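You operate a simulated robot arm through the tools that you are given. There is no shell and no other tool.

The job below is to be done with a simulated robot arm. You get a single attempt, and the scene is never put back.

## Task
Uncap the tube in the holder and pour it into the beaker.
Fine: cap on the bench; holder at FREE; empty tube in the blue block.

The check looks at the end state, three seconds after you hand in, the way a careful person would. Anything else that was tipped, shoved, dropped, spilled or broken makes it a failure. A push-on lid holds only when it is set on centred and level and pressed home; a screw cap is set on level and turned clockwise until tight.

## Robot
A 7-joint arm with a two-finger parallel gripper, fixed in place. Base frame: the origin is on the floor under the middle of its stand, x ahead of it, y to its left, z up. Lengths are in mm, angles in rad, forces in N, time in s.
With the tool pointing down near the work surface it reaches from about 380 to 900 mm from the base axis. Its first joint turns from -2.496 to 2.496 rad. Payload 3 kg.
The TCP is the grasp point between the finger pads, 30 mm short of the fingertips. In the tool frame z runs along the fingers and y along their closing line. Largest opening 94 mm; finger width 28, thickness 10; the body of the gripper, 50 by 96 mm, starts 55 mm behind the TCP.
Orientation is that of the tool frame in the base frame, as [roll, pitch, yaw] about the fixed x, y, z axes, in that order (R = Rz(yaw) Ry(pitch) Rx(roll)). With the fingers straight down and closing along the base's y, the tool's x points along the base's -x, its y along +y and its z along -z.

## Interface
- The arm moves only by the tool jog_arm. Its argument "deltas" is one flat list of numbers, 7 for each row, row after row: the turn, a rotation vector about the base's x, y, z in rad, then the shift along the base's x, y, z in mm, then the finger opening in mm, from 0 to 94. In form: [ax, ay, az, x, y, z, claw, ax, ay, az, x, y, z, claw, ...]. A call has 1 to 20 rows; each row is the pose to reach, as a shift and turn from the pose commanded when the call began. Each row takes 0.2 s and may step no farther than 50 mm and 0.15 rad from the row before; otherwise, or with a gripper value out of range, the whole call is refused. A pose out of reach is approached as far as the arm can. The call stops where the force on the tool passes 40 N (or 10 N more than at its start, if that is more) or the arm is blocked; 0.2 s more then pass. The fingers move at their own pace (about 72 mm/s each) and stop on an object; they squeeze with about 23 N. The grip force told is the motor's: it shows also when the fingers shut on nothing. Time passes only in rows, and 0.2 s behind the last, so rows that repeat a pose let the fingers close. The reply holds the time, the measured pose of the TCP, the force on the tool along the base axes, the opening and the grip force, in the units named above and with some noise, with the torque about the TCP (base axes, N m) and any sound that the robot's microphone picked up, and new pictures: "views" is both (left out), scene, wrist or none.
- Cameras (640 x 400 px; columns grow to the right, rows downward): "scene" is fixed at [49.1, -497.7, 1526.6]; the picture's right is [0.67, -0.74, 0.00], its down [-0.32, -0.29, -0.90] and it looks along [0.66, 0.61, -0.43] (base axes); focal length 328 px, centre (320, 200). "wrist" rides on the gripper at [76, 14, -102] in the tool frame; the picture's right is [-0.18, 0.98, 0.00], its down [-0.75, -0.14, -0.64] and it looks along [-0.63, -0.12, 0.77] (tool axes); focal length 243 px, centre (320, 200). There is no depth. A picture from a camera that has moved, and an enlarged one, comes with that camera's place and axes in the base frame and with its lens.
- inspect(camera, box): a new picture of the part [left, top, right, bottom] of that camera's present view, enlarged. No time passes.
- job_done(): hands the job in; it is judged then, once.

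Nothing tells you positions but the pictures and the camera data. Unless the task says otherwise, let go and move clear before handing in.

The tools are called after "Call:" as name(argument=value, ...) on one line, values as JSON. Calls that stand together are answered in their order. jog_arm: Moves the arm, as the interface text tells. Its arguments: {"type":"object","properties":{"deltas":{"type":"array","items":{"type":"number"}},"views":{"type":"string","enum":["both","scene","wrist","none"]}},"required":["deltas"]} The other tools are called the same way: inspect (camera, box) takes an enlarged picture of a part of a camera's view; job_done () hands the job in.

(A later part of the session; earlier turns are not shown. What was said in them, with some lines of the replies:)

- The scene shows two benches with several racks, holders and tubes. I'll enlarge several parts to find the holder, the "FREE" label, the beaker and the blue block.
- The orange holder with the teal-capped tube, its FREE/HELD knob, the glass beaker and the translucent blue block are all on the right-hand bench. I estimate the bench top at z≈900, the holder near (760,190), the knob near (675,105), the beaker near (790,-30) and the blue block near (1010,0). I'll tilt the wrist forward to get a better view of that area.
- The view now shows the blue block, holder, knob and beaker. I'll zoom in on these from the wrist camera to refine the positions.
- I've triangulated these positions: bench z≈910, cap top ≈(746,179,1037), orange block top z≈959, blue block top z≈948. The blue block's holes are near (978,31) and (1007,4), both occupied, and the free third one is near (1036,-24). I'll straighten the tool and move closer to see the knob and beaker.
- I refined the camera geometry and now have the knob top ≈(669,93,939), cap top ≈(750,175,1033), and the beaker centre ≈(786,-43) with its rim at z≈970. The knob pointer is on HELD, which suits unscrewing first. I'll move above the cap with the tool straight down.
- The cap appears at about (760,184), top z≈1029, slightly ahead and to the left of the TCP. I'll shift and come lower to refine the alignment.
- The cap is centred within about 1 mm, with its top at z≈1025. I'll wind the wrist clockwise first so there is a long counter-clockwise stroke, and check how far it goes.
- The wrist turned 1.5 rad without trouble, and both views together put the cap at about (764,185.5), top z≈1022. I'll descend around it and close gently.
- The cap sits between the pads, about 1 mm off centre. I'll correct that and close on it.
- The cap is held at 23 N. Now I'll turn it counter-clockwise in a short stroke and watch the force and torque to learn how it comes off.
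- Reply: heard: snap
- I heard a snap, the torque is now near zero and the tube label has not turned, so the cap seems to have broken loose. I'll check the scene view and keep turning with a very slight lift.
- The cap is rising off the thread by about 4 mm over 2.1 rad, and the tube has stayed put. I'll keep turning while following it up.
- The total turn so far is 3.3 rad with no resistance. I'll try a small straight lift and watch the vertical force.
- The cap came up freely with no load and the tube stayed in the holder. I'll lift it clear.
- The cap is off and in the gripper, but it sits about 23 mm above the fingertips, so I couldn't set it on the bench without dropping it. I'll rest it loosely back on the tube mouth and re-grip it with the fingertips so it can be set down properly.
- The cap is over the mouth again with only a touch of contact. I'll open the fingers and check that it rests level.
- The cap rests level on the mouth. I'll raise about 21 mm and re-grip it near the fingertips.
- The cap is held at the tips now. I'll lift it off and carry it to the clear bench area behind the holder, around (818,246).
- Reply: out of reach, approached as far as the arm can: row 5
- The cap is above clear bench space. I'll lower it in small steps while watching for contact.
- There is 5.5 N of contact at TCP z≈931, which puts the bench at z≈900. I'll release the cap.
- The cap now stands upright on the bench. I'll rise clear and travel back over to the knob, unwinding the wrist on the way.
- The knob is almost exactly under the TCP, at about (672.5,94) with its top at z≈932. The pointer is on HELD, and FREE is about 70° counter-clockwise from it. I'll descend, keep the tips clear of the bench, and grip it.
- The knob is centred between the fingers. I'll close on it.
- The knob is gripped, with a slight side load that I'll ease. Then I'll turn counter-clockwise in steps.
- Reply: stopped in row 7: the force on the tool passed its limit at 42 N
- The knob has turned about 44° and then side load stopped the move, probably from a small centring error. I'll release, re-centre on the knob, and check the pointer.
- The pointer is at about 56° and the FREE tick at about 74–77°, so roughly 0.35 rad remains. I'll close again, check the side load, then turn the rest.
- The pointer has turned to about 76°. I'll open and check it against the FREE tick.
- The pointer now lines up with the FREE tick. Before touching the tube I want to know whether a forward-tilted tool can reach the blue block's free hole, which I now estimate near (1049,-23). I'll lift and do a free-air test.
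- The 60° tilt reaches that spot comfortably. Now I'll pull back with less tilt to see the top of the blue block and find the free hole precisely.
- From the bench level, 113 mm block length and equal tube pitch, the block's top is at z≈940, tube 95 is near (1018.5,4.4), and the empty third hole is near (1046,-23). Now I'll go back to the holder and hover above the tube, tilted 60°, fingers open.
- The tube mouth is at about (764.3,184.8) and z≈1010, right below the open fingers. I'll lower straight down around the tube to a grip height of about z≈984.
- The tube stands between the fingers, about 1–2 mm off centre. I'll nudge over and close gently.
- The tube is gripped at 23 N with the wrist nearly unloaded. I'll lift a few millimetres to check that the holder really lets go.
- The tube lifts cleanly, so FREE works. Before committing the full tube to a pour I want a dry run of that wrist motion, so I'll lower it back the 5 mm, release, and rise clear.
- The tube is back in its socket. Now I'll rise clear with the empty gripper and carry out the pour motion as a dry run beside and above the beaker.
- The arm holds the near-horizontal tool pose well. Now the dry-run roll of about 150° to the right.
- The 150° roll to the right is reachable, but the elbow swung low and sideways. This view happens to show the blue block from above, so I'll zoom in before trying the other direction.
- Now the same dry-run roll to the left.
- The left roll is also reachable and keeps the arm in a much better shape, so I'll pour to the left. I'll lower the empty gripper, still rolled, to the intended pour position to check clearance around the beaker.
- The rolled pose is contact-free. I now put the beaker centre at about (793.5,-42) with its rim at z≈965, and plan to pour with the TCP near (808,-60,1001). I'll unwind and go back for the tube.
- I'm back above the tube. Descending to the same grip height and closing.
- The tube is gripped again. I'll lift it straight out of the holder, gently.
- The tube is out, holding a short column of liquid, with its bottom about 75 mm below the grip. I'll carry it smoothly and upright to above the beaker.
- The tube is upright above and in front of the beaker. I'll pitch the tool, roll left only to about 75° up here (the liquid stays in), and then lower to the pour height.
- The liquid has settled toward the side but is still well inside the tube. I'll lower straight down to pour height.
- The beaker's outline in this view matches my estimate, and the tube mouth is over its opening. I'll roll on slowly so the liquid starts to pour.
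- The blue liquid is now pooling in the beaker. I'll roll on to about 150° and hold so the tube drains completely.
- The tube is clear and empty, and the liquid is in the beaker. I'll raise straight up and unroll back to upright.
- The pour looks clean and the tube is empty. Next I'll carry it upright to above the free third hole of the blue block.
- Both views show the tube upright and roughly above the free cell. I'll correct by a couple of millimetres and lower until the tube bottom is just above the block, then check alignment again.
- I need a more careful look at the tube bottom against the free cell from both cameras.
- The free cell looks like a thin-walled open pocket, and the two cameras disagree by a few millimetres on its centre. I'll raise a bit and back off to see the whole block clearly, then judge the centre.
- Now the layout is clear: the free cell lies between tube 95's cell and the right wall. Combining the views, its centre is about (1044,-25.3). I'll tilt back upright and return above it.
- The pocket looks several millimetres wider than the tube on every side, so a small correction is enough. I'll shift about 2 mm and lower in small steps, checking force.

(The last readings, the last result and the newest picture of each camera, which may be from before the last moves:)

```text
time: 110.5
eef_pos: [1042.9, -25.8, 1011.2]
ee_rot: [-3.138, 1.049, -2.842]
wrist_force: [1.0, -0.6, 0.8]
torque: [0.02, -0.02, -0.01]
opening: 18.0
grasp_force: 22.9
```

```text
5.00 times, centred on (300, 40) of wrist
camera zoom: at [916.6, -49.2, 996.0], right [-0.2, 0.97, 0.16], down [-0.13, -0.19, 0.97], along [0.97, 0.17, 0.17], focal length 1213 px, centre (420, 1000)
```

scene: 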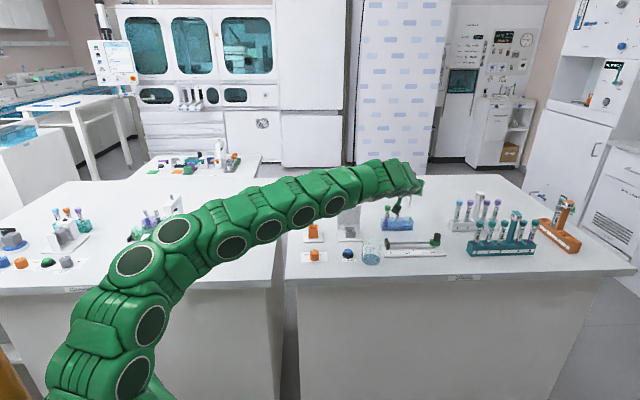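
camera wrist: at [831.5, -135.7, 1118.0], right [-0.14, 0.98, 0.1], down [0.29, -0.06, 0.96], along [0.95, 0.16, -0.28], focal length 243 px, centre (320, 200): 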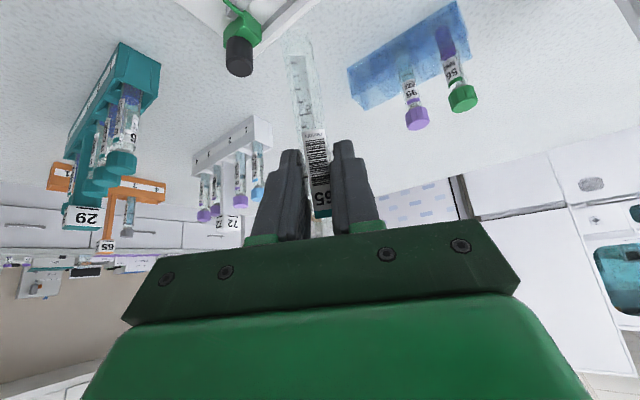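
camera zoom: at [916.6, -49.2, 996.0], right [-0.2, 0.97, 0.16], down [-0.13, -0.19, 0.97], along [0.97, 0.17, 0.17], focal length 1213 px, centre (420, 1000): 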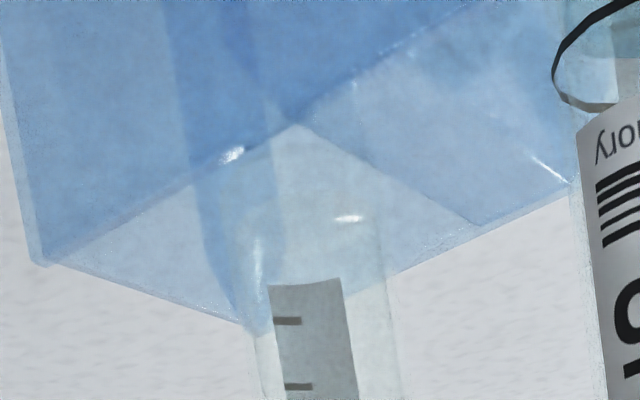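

Now the wrist view shows the cell opening clearly, with the tube tip just inside it but toward one side. I'll zoom in to measure the offset before going deeper.

Call:
inspect(camera="wrist", box=[265, 10, 325, 75])

Call:
inspect(camera="scene", box=[400, 210, 418, 226])

```text
6.15 times, centred on (295, 42) of wrist
camera zoom: at [916.6, -49.2, 996.0], right [-0.2, 0.97, 0.16], down [-0.13, -0.19, 0.97], along [0.97, 0.17, 0.17], focal length 1493 px, centre (474, 1169)
```

zoom: 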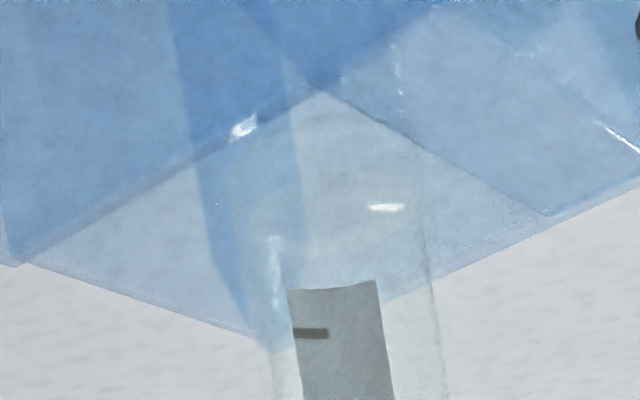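

```text
16.00 times, centred on (409, 218) of scene
camera zoom: at [49.1, -497.7, 1526.6], right [0.67, -0.74, 0.0], down [-0.32, -0.29, -0.9], along [0.66, 0.61, -0.43], focal length 5242 px, centre (-1104, -88)
```

zoom: 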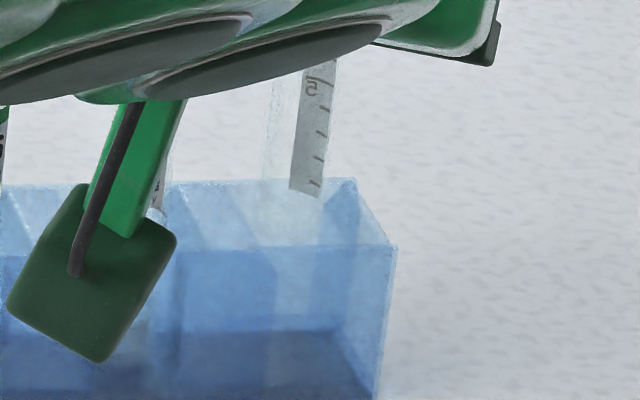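

The tube is about 3–4 mm off the pocket centre, toward tube 95. The tip is inside with no contact, so I'll shift toward the centre and look again.

Call:
jog_arm(deltas=[0, 0, 0, 1.8, -1.5, 0, 5, 0, 0, 0, 3.6, -3, 0, 5, 0, 0, 0, 3.6, -3, 0, 5], views="none")

Call:
inspect(camera="wrist", box=[265, 10, 325, 75])

Call:
inspect(camera="scene", box=[400, 210, 418, 226])

```text
time: 111.3
eef_pos: [1045.2, -29.1, 1010.5]
ee_rot: [-3.137, 1.052, -2.843]
wrist_force: [0.7, 0.7, -0.2]
torque: [-0.01, 0.0, -0.03]
opening: 18.4
grasp_force: 23.0
```

```text
6.15 times, centred on (295, 42) of wrist
camera zoom: at [920.0, -52.7, 995.8], right [-0.2, 0.97, 0.16], down [-0.13, -0.19, 0.97], along [0.97, 0.17, 0.17], focal length 1493 px, centre (474, 1169)
```

zoom: 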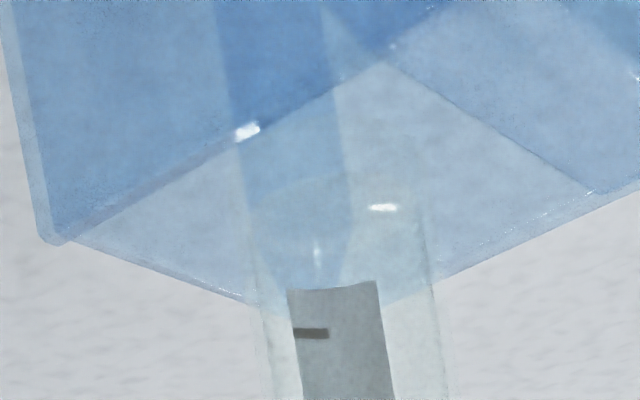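

```text
16.00 times, centred on (409, 218) of scene
camera zoom: at [49.1, -497.7, 1526.6], right [0.67, -0.74, 0.0], down [-0.32, -0.29, -0.9], along [0.66, 0.61, -0.43], focal length 5242 px, centre (-1104, -88)
```

zoom: 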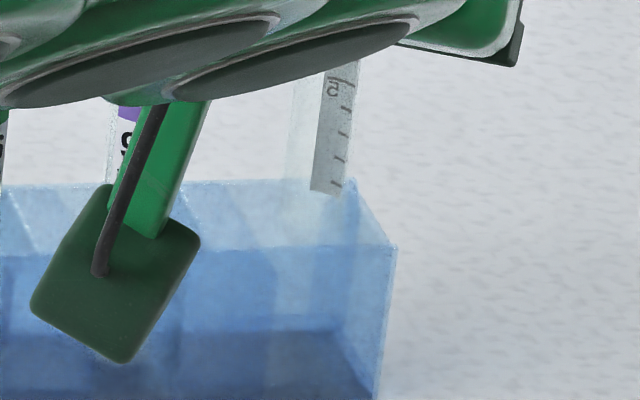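

The tube is now within about 1 mm of the pocket centre. I'll make a final small correction and lower in stages with force checks.

Call:
jog_arm(deltas=[0, 0, 0, 0.6, 1, -2, 5, 0, 0, 0, 0.6, 1, -5, 5, 0, 0, 0, 0.6, 1, -8, 5, 0, 0, 0, 0.6, 1, -11, 5, 0, 0, 0, 0.6, 1, -11, 5], views="none")

Call:
inspect(camera="wrist", box=[250, 10, 350, 110])

Call:
inspect(camera="scene", box=[390, 200, 425, 235])

```text
time: 112.5
eef_pos: [1046.5, -27.7, 1000.1]
ee_rot: [-3.14, 1.051, -2.844]
wrist_force: [0.0, 0.0, -0.5]
torque: [0.0, 0.01, -0.02]
opening: 18.4
grasp_force: 22.8
```

```text
4.00 times, centred on (300, 60) of wrist
camera zoom: at [920.0, -51.1, 984.8], right [-0.2, 0.97, 0.16], down [-0.13, -0.19, 0.97], along [0.97, 0.17, 0.17], focal length 970 px, centre (400, 760)
```

zoom: 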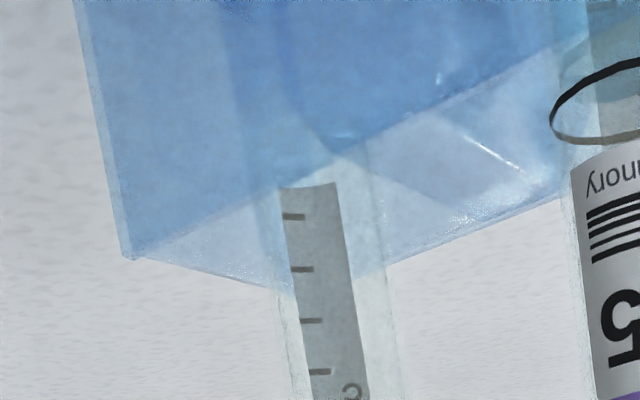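

```text
11.43 times, centred on (408, 218) of scene
camera zoom: at [49.1, -497.7, 1526.6], right [0.67, -0.74, 0.0], down [-0.32, -0.29, -0.9], along [0.66, 0.61, -0.43], focal length 3744 px, centre (-680, 0)
```

zoom: 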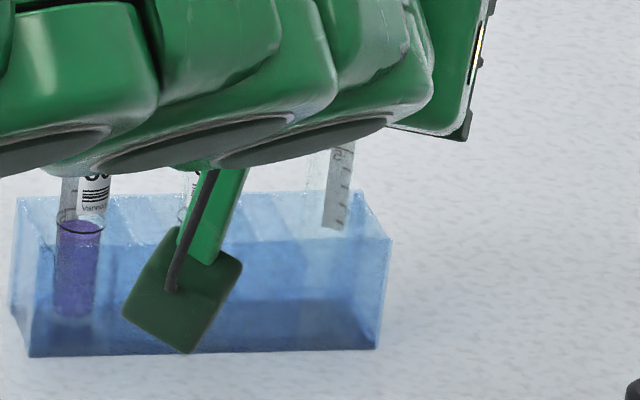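

No contact so far. Continuing down carefully.

Call:
jog_arm(deltas=[0, 0, 0, 0, 0, -3, 5, 0, 0, 0, 0, 0, -6, 5, 0, 0, 0, 0, 0, -9, 5, 0, 0, 0, 0, 0, -12, 5, 0, 0, 0, 0, 0, -12, 5], views="none")

Call:
inspect(camera="wrist", box=[240, 20, 400, 200])

Call:
inspect(camera="scene", box=[390, 200, 425, 235])

```text
time: 113.7
eef_pos: [1045.9, -28.2, 987.8]
ee_rot: [-3.138, 1.052, -2.843]
wrist_force: [-0.3, 0.3, -0.2]
torque: [0.03, 0.03, -0.01]
opening: 18.2
grasp_force: 22.7
```

```text
2.22 times, centred on (320, 110) of wrist
camera zoom: at [920.1, -51.5, 973.3], right [-0.2, 0.97, 0.16], down [-0.13, -0.19, 0.97], along [0.97, 0.17, 0.17], focal length 539 px, centre (320, 400)
```

zoom: 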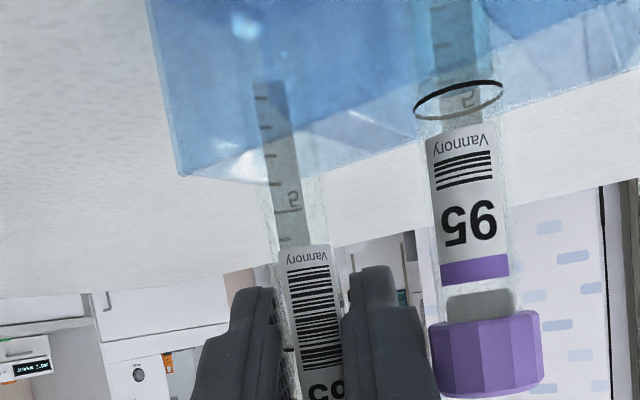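

```text
11.43 times, centred on (408, 218) of scene
camera zoom: at [49.1, -497.7, 1526.6], right [0.67, -0.74, 0.0], down [-0.32, -0.29, -0.9], along [0.66, 0.61, -0.43], focal length 3744 px, centre (-680, 0)
```

zoom: 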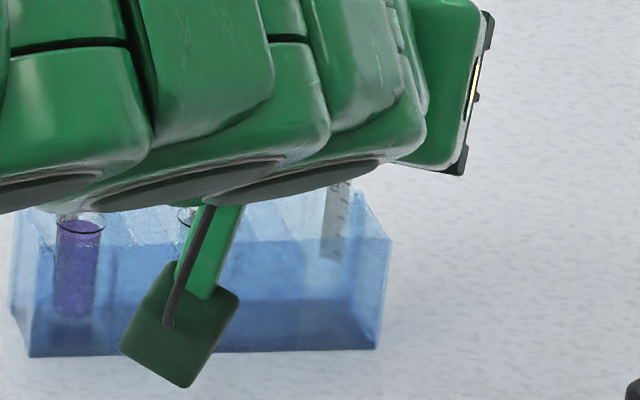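

Call:
jog_arm(deltas=[0, 0, 0, 0, 0, -1, 5, 0, 0, 0, 0, 0, -2, 5, 0, 0, 0, 0, 0, -3, 5, 0, 0, 0, 0, 0, -4, 5, 0, 0, 0, 0, 0, -4, 5], views="none")

```text
time: 114.9
eef_pos: [1044.8, -27.0, 984.4]
ee_rot: [-3.137, 1.051, -2.844]
wrist_force: [0.2, -0.5, 0.4]
torque: [0.02, 0.03, 0.0]
opening: 18.5
grasp_force: 23.2
```

Call:
jog_arm(deltas=[0, 0, 0, 0, 0, -0.8, 5, 0, 0, 0, 0, 0, -1.6, 5, 0, 0, 0, 0, 0, -2.4, 5, 0, 0, 0, 0, 0, -2.4, 5], views="none")

Call:
inspect(camera="wrist", box=[240, 20, 400, 200])

```text
time: 115.9
eef_pos: [1045.3, -27.6, 982.4]
ee_rot: [-3.139, 1.051, -2.844]
wrist_force: [1.5, -0.2, 0.1]
torque: [0.0, 0.01, 0.01]
opening: 18.3
grasp_force: 23.0
```

```text
2.22 times, centred on (320, 110) of wrist
camera zoom: at [920.3, -51.3, 967.0], right [-0.2, 0.97, 0.16], down [-0.13, -0.19, 0.97], along [0.97, 0.17, 0.17], focal length 539 px, centre (320, 400)
```

zoom: 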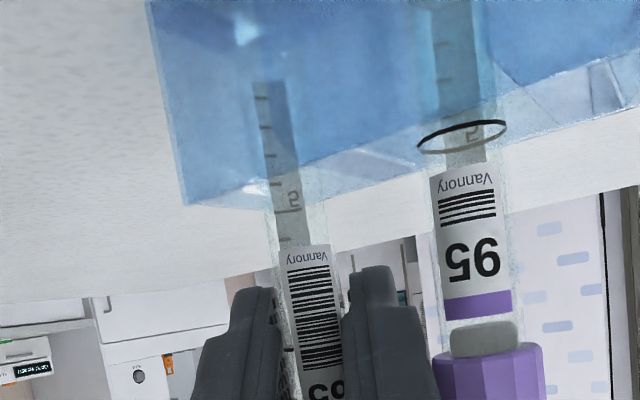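

Call:
jog_arm(deltas=[0, 0, 0, 0, 0, -0.7, 5, 0, 0, 0, 0, 0, -1.4, 5, 0, 0, 0, 0, 0, -2.1, 5, 0, 0, 0, 0, 0, -2.1, 5], views="none")

```text
time: 116.9
eef_pos: [1046.8, -28.2, 980.1]
ee_rot: [-3.137, 1.05, -2.843]
wrist_force: [-0.2, -0.5, 0.0]
torque: [-0.02, 0.02, -0.02]
opening: 17.9
grasp_force: 22.6
```

Call:
jog_arm(deltas=[0, 0, 0, 0, 0, -0.7, 5, 0, 0, 0, 0, 0, -1.4, 5, 0, 0, 0, 0, 0, -2.1, 5, 0, 0, 0, 0, 0, -2.1, 5], views="none")

Call:
inspect(camera="wrist", box=[240, 20, 400, 200])

Call:
inspect(camera="scene", box=[375, 200, 425, 240])

```text
time: 117.9
eef_pos: [1047.2, -27.3, 978.9]
ee_rot: [-3.137, 1.052, -2.842]
wrist_force: [1.0, 0.5, 14.1]
torque: [0.01, -0.11, -0.02]
opening: 18.3
grasp_force: 23.4
```

```text
2.22 times, centred on (320, 110) of wrist
camera zoom: at [920.8, -51.6, 963.8], right [-0.2, 0.97, 0.16], down [-0.14, -0.19, 0.97], along [0.97, 0.17, 0.17], focal length 539 px, centre (320, 400)
```

zoom: 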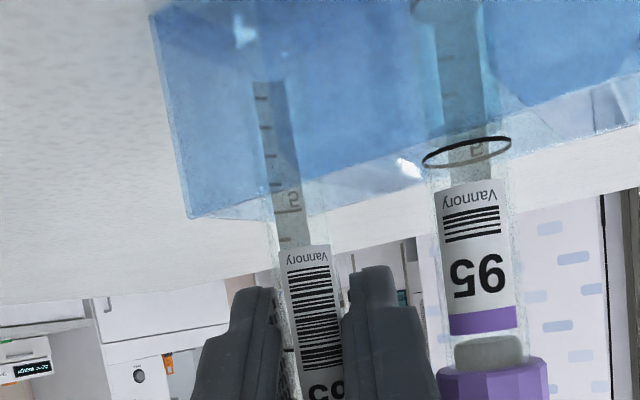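

```text
10.00 times, centred on (400, 220) of scene
camera zoom: at [49.1, -497.7, 1526.6], right [0.67, -0.74, 0.0], down [-0.32, -0.29, -0.9], along [0.66, 0.61, -0.43], focal length 3276 px, centre (-480, 0)
```

zoom: 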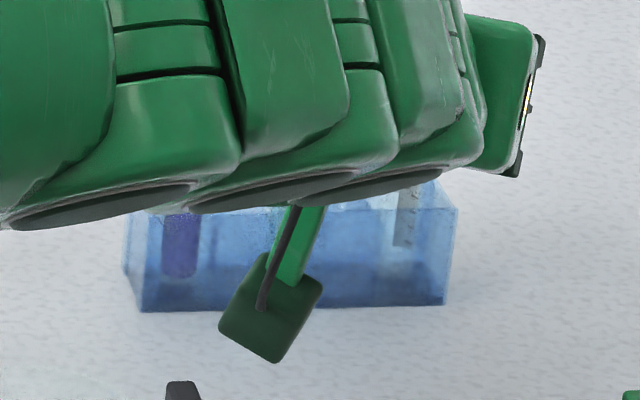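

I feel a firm 14 N from the floor, so the tube is seated at TCP z≈978.5. I'll ease the pressure and open just slightly, keeping the fingers around the tube as a cage to see whether it stands.

Call:
jog_arm(deltas=[0, 0, 0, 0, 0, 0.4, 5, 0, 0, 0, 0, 0, 0.5, 5, 0, 0, 0, 0, 0, 0.5, 19, 0, 0, 0, 0, 0, 0.5, 20.5, 0, 0, 0, 0, 0, 0.5, 20.5], views="none")

Call:
inspect(camera="wrist", box=[240, 20, 400, 200])

```text
time: 119.1
eef_pos: [1046.2, -28.7, 977.9]
ee_rot: [-3.14, 1.05, -2.843]
wrist_force: [-0.2, -0.7, -1.1]
torque: [0.03, 0.01, -0.05]
opening: 20.7
grasp_force: 0.2
```

```text
2.22 times, centred on (320, 110) of wrist
camera zoom: at [920.1, -51.8, 962.8], right [-0.2, 0.97, 0.16], down [-0.13, -0.19, 0.97], along [0.97, 0.17, 0.17], focal length 539 px, centre (320, 400)
```

zoom: 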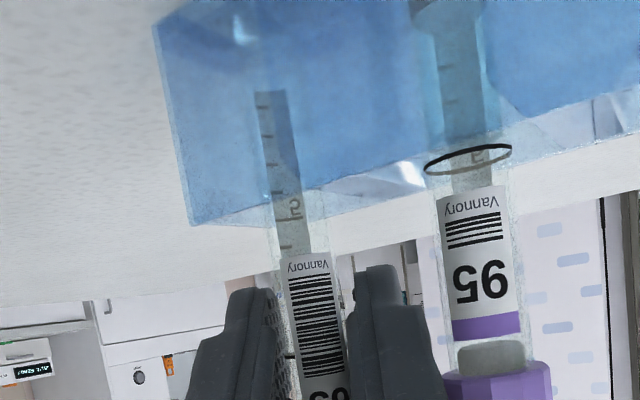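

The tube stays upright with the pads just off it. I'll open a little more, still within the clearance to cap 95, and check again.

Call:
jog_arm(deltas=[0, 0, 0, 0, 0, 0, 22, 0, 0, 0, 0, 0, 0, 24, 0, 0, 0, 0, 0, 0, 24, 0, 0, 0, 0, 0, 0, 24], views="none")

Call:
inspect(camera="wrist", box=[240, 20, 400, 240])

Call:
inspect(camera="scene", box=[385, 205, 425, 235])

```text
time: 120.1
eef_pos: [1045.4, -27.4, 979.0]
ee_rot: [-3.139, 1.052, -2.843]
wrist_force: [-0.5, 0.7, -0.2]
torque: [0.01, 0.0, 0.0]
opening: 23.9
grasp_force: 0.1
```

```text
1.82 times, centred on (320, 130) of wrist
camera zoom: at [920.1, -51.8, 962.9], right [-0.2, 0.97, 0.16], down [-0.13, -0.19, 0.97], along [0.97, 0.17, 0.17], focal length 441 px, centre (320, 327)
```

zoom: 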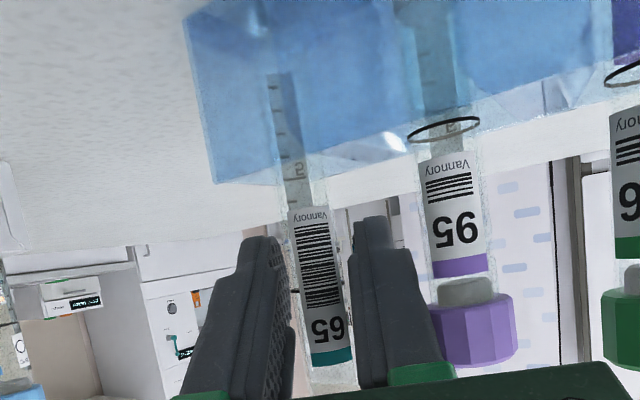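

```text
13.33 times, centred on (405, 220) of scene
camera zoom: at [49.1, -497.7, 1526.6], right [0.67, -0.74, 0.0], down [-0.32, -0.29, -0.9], along [0.66, 0.61, -0.43], focal length 4368 px, centre (-813, -67)
```

zoom: 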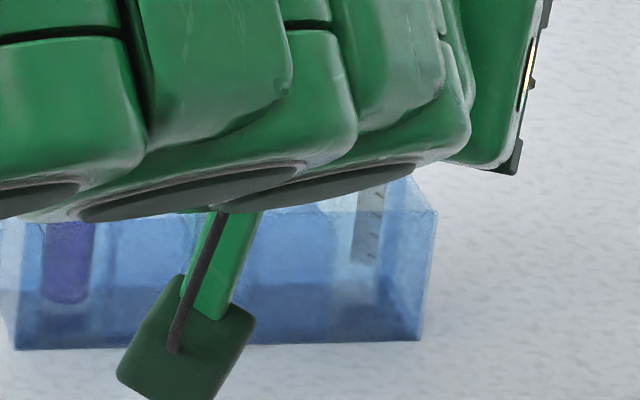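

The tube stands upright on its own, in the same attitude as when it was held. I'll retreat backwards along the tool axis so the fingers slide off without dragging it.

Call:
jog_arm(deltas=[0, 0, 0, -4.1, -1.3, 2.5, 24, 0, 0, 0, -8.3, -2.6, 5, 24, 0, 0, 0, -12.4, -3.8, 7.5, 24, 0, 0, 0, -16.6, -5.1, 9.9, 24], views="none")

Call:
inspect(camera="wrist", box=[240, 20, 400, 240])

```text
time: 121.1
eef_pos: [1029.8, -32.3, 989.1]
ee_rot: [-3.138, 1.05, -2.844]
wrist_force: [-0.2, 0.4, 0.2]
torque: [-0.04, 0.0, 0.01]
opening: 23.8
grasp_force: 0.0
```

```text
1.82 times, centred on (320, 130) of wrist
camera zoom: at [903.6, -56.7, 972.8], right [-0.2, 0.97, 0.16], down [-0.13, -0.19, 0.97], along [0.97, 0.17, 0.17], focal length 441 px, centre (320, 327)
```

zoom: 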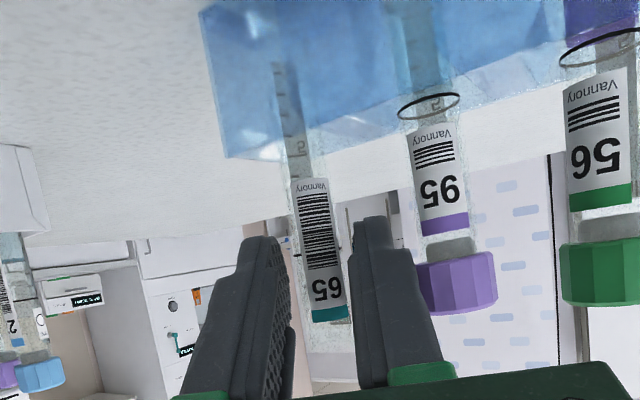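

The tube is staying put. Continuing the retreat until well clear.

Call:
jog_arm(deltas=[0, 0, 0, -8.3, -2.6, 5, 24, 0, 0, 0, -20.7, -6.4, 12.4, 24, 0, 0, 0, -41.5, -12.8, 24.8, 24, 0, 0, 0, -66.4, -20.4, 39.7, 24, 0, 0, 0, -95, -29, 62, 24, 0, 0, 0, -115, -35, 90, 24, 0, 0, 0, -115, -35, 90, 24], views="both")

Call:
inspect(camera="scene", box=[370, 195, 430, 240])

Call:
inspect(camera="wrist", box=[240, 0, 420, 140])

```text
time: 122.7
eef_pos: [913.0, -68.0, 1076.8]
ee_rot: [-3.137, 1.05, -2.841]
wrist_force: [0.0, -0.3, -0.2]
torque: [-0.02, 0.02, -0.01]
opening: 23.9
grasp_force: 0.1
camera wrist: at [788.2, -91.3, 1062.1], right [-0.2, 0.97, 0.16], down [-0.13, -0.19, 0.97], along [0.97, 0.17, 0.17], focal length 243 px, centre (320, 200)
```

scene: 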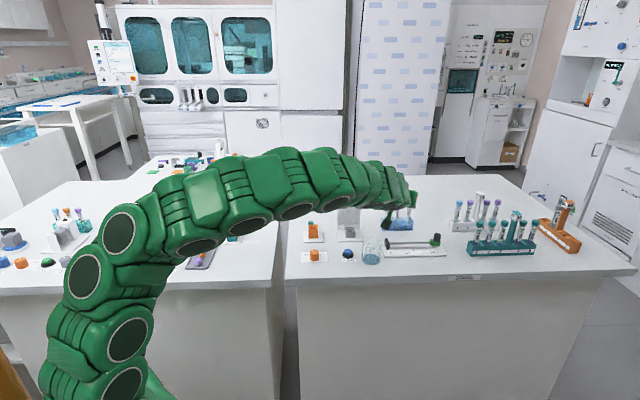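
wrist: 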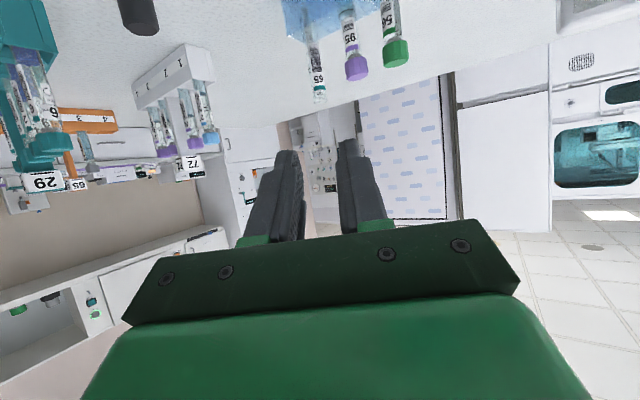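

```text
8.89 times, centred on (400, 218) of scene
camera zoom: at [49.1, -497.7, 1526.6], right [0.67, -0.74, 0.0], down [-0.32, -0.29, -0.9], along [0.66, 0.61, -0.43], focal length 2912 px, centre (-391, 44)
```

zoom: 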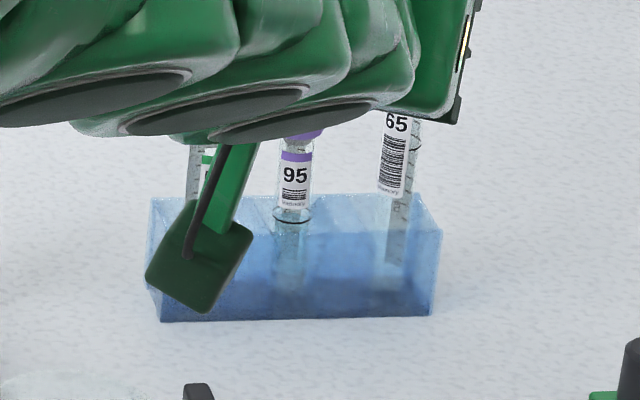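

```text
2.86 times, centred on (330, 70) of wrist
camera zoom: at [788.2, -91.3, 1062.1], right [-0.2, 0.97, 0.16], down [-0.13, -0.19, 0.97], along [0.97, 0.17, 0.17], focal length 693 px, centre (291, 571)
```

zoom: 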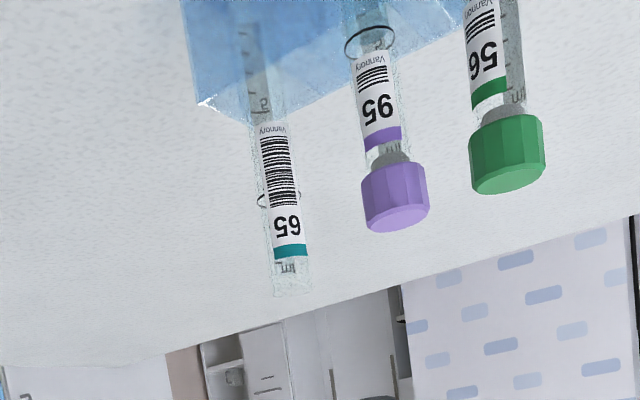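

The tube stands in the blue block next to the other two. I'll back the arm well away and straighten the tool, then inspect everything.

Call:
jog_arm(deltas=[0, 0, 0, -40, 5, 15, 30, 0, 0, 0, -80, 10, 35, 40, -0.04, 0.13, 0, -120, 15, 55, 50, -0.08, 0.26, 0, -160, 20, 75, 60, -0.12, 0.39, 0, -200, 25, 95, 60, -0.16, 0.52, 0, -240, 30, 115, 60, -0.2, 0.65, 0, -280, 35, 135, 60, -0.24, 0.78, 0, -320, 40, 150, 60, -0.28, 0.91, 0, -350, 45, 160, 60, -0.31, 1.003, 0, -370, 50, 165, 60, -0.31, 1.003, 0, -370, 50, 165, 60], views="both")

Call:
inspect(camera="scene", box=[290, 180, 450, 280])

Call:
inspect(camera="scene", box=[375, 195, 425, 235])

Call:
inspect(camera="scene", box=[295, 210, 345, 265])

```text
time: 125.1
eef_pos: [542.7, -18.3, 1241.1]
ee_rot: [-3.138, -0.001, -2.841]
wrist_force: [-0.3, -0.1, -1.0]
torque: [0.01, -0.02, -0.04]
opening: 60.1
grasp_force: 0.1
camera wrist: at [466.1, -27.1, 1343.4], right [-0.11, 0.99, -0.01], down [0.76, 0.09, 0.64], along [0.64, 0.07, -0.77], focal length 243 px, centre (320, 200)
```

scene: 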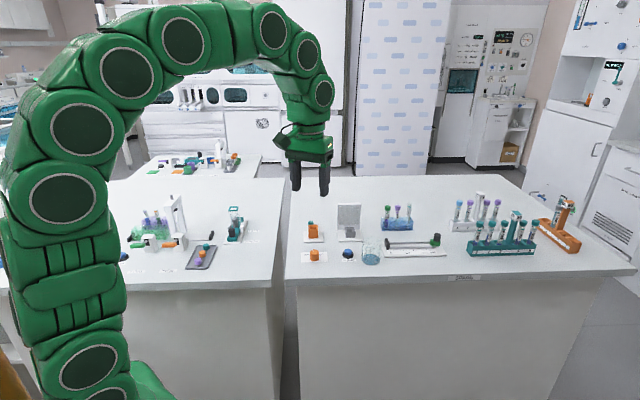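
wrist: 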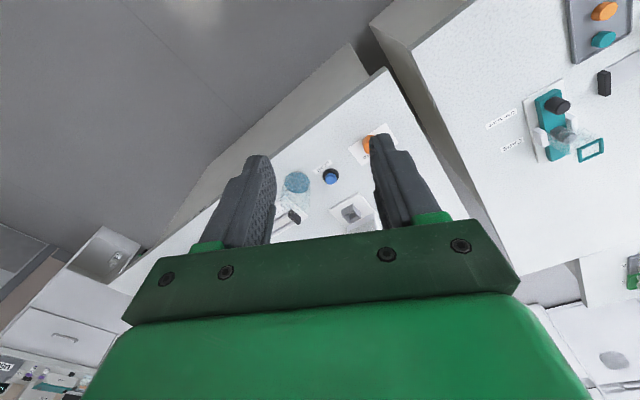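

```text
4.00 times, centred on (370, 230) of scene
camera zoom: at [49.1, -497.7, 1526.6], right [0.67, -0.74, 0.0], down [-0.32, -0.29, -0.9], along [0.66, 0.61, -0.43], focal length 1310 px, centre (120, 80)
```

zoom: 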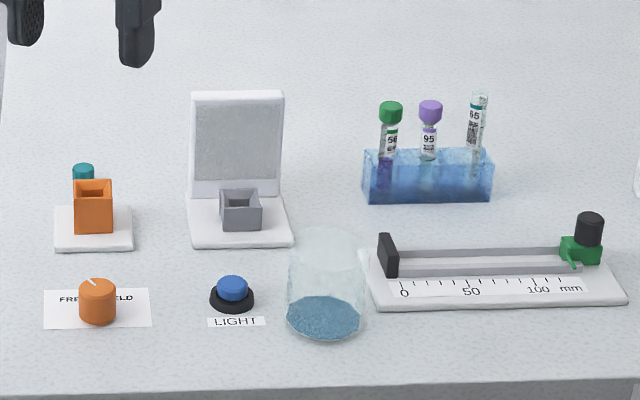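

```text
10.00 times, centred on (400, 215) of scene
camera zoom: at [49.1, -497.7, 1526.6], right [0.67, -0.74, 0.0], down [-0.32, -0.29, -0.9], along [0.66, 0.61, -0.43], focal length 3276 px, centre (-480, 50)
```

zoom: 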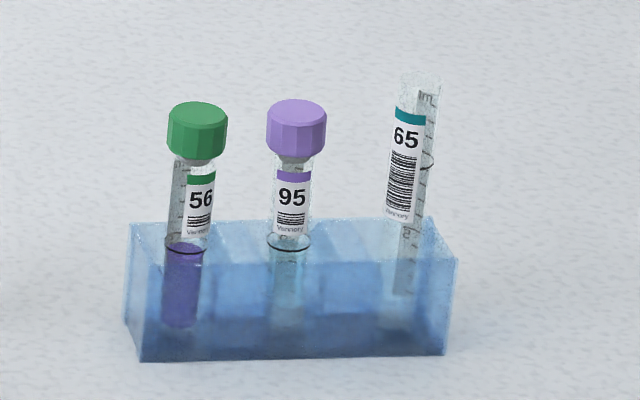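

```text
7.27 times, centred on (320, 238) of scene
camera zoom: at [49.1, -497.7, 1526.6], right [0.67, -0.74, 0.0], down [-0.32, -0.29, -0.9], along [0.66, 0.61, -0.43], focal length 2382 px, centre (320, -73)
```

zoom: 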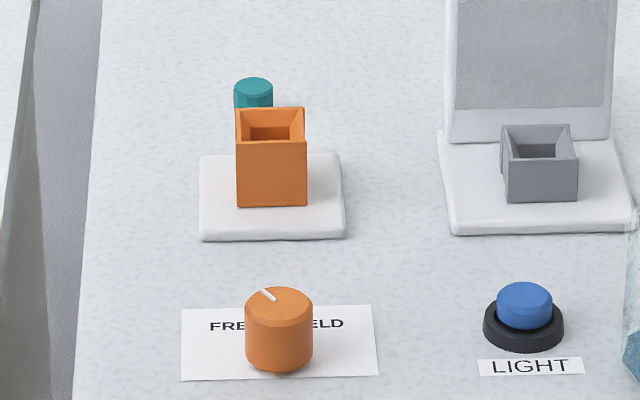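

Everything looks right: cap upright on the bench behind the holder, knob on FREE, liquid in the beaker, tube 65 empty in the blue block. Tube 95's cap seems to have shifted a few millimetres, so I'll look closer at that.

Call:
inspect(camera="scene", box=[385, 200, 409, 220])

Call:
inspect(camera="scene", box=[385, 213, 409, 233])

Call:
inspect(camera="scene", box=[350, 235, 390, 270])

```text
16.00 times, centred on (397, 210) of scene
camera zoom: at [49.1, -497.7, 1526.6], right [0.67, -0.74, 0.0], down [-0.32, -0.29, -0.9], along [0.66, 0.61, -0.43], focal length 5242 px, centre (-912, 40)
```

zoom: 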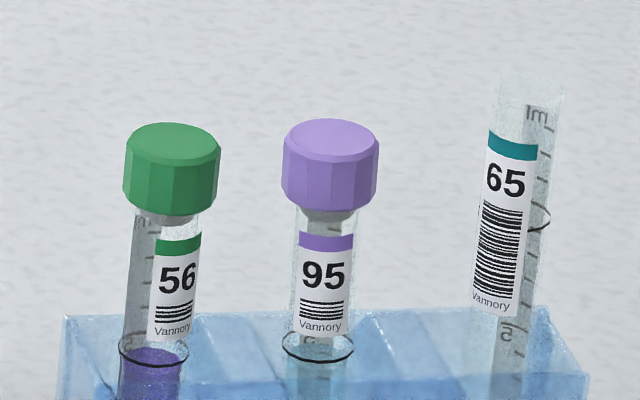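

```text
16.00 times, centred on (397, 223) of scene
camera zoom: at [49.1, -497.7, 1526.6], right [0.67, -0.74, 0.0], down [-0.32, -0.29, -0.9], along [0.66, 0.61, -0.43], focal length 5242 px, centre (-912, -168)
```

zoom: 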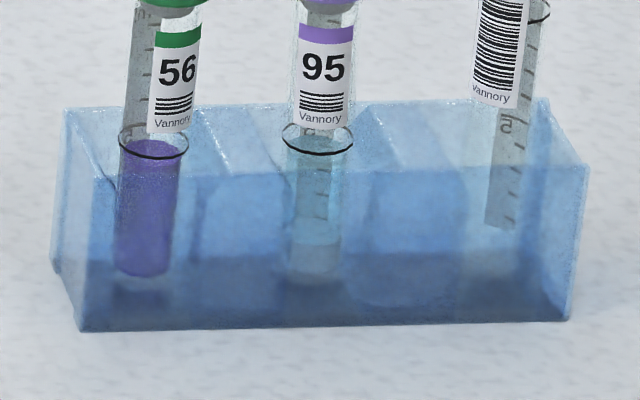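

```text
11.43 times, centred on (370, 252) of scene
camera zoom: at [49.1, -497.7, 1526.6], right [0.67, -0.74, 0.0], down [-0.32, -0.29, -0.9], along [0.66, 0.61, -0.43], focal length 3744 px, centre (-251, -400)
```

zoom: 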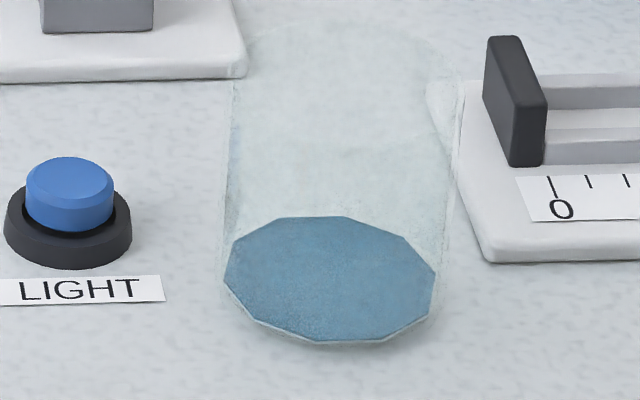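

Tube 95 has only leaned about 2–3° within the play of its own slot. It is still upright, capped and in place, and nudging it would risk more than it gains. The cap is on the bench, the holder is at FREE, the liquid is in the beaker, the empty tube 65 is in the blue block, and the arm is clear, so I'm handing in.

Call:
job_done()

```text
The job is handed in.
```

I've handed the job in. Tube 65 is uncapped, poured into the beaker and standing empty in the blue block. I haven't had the result of the check.

- **Cap:** it is upright on the right-hand bench, just behind the holder.
- **Holder:** the knob pointer is at the FREE tick, and the tube lifted out freely.
- **Beaker:** the blue liquid is all in the bottom of the beaker. I saw no spill on the bench.
- **Tube 65:** no liquid is visible in it, and it stands in the free cell beside tubes 56 and 95, leaning about 2–3°.

One neighbour moved slightly. Tube 95 now leans about 2–3° to one side, probably because a finger brushed its cap when I opened the gripper to release tube 65. It is still capped and in its slot, and I left it alone rather than risk knocking it further.

The gripper is open and the arm is clear of the bench.
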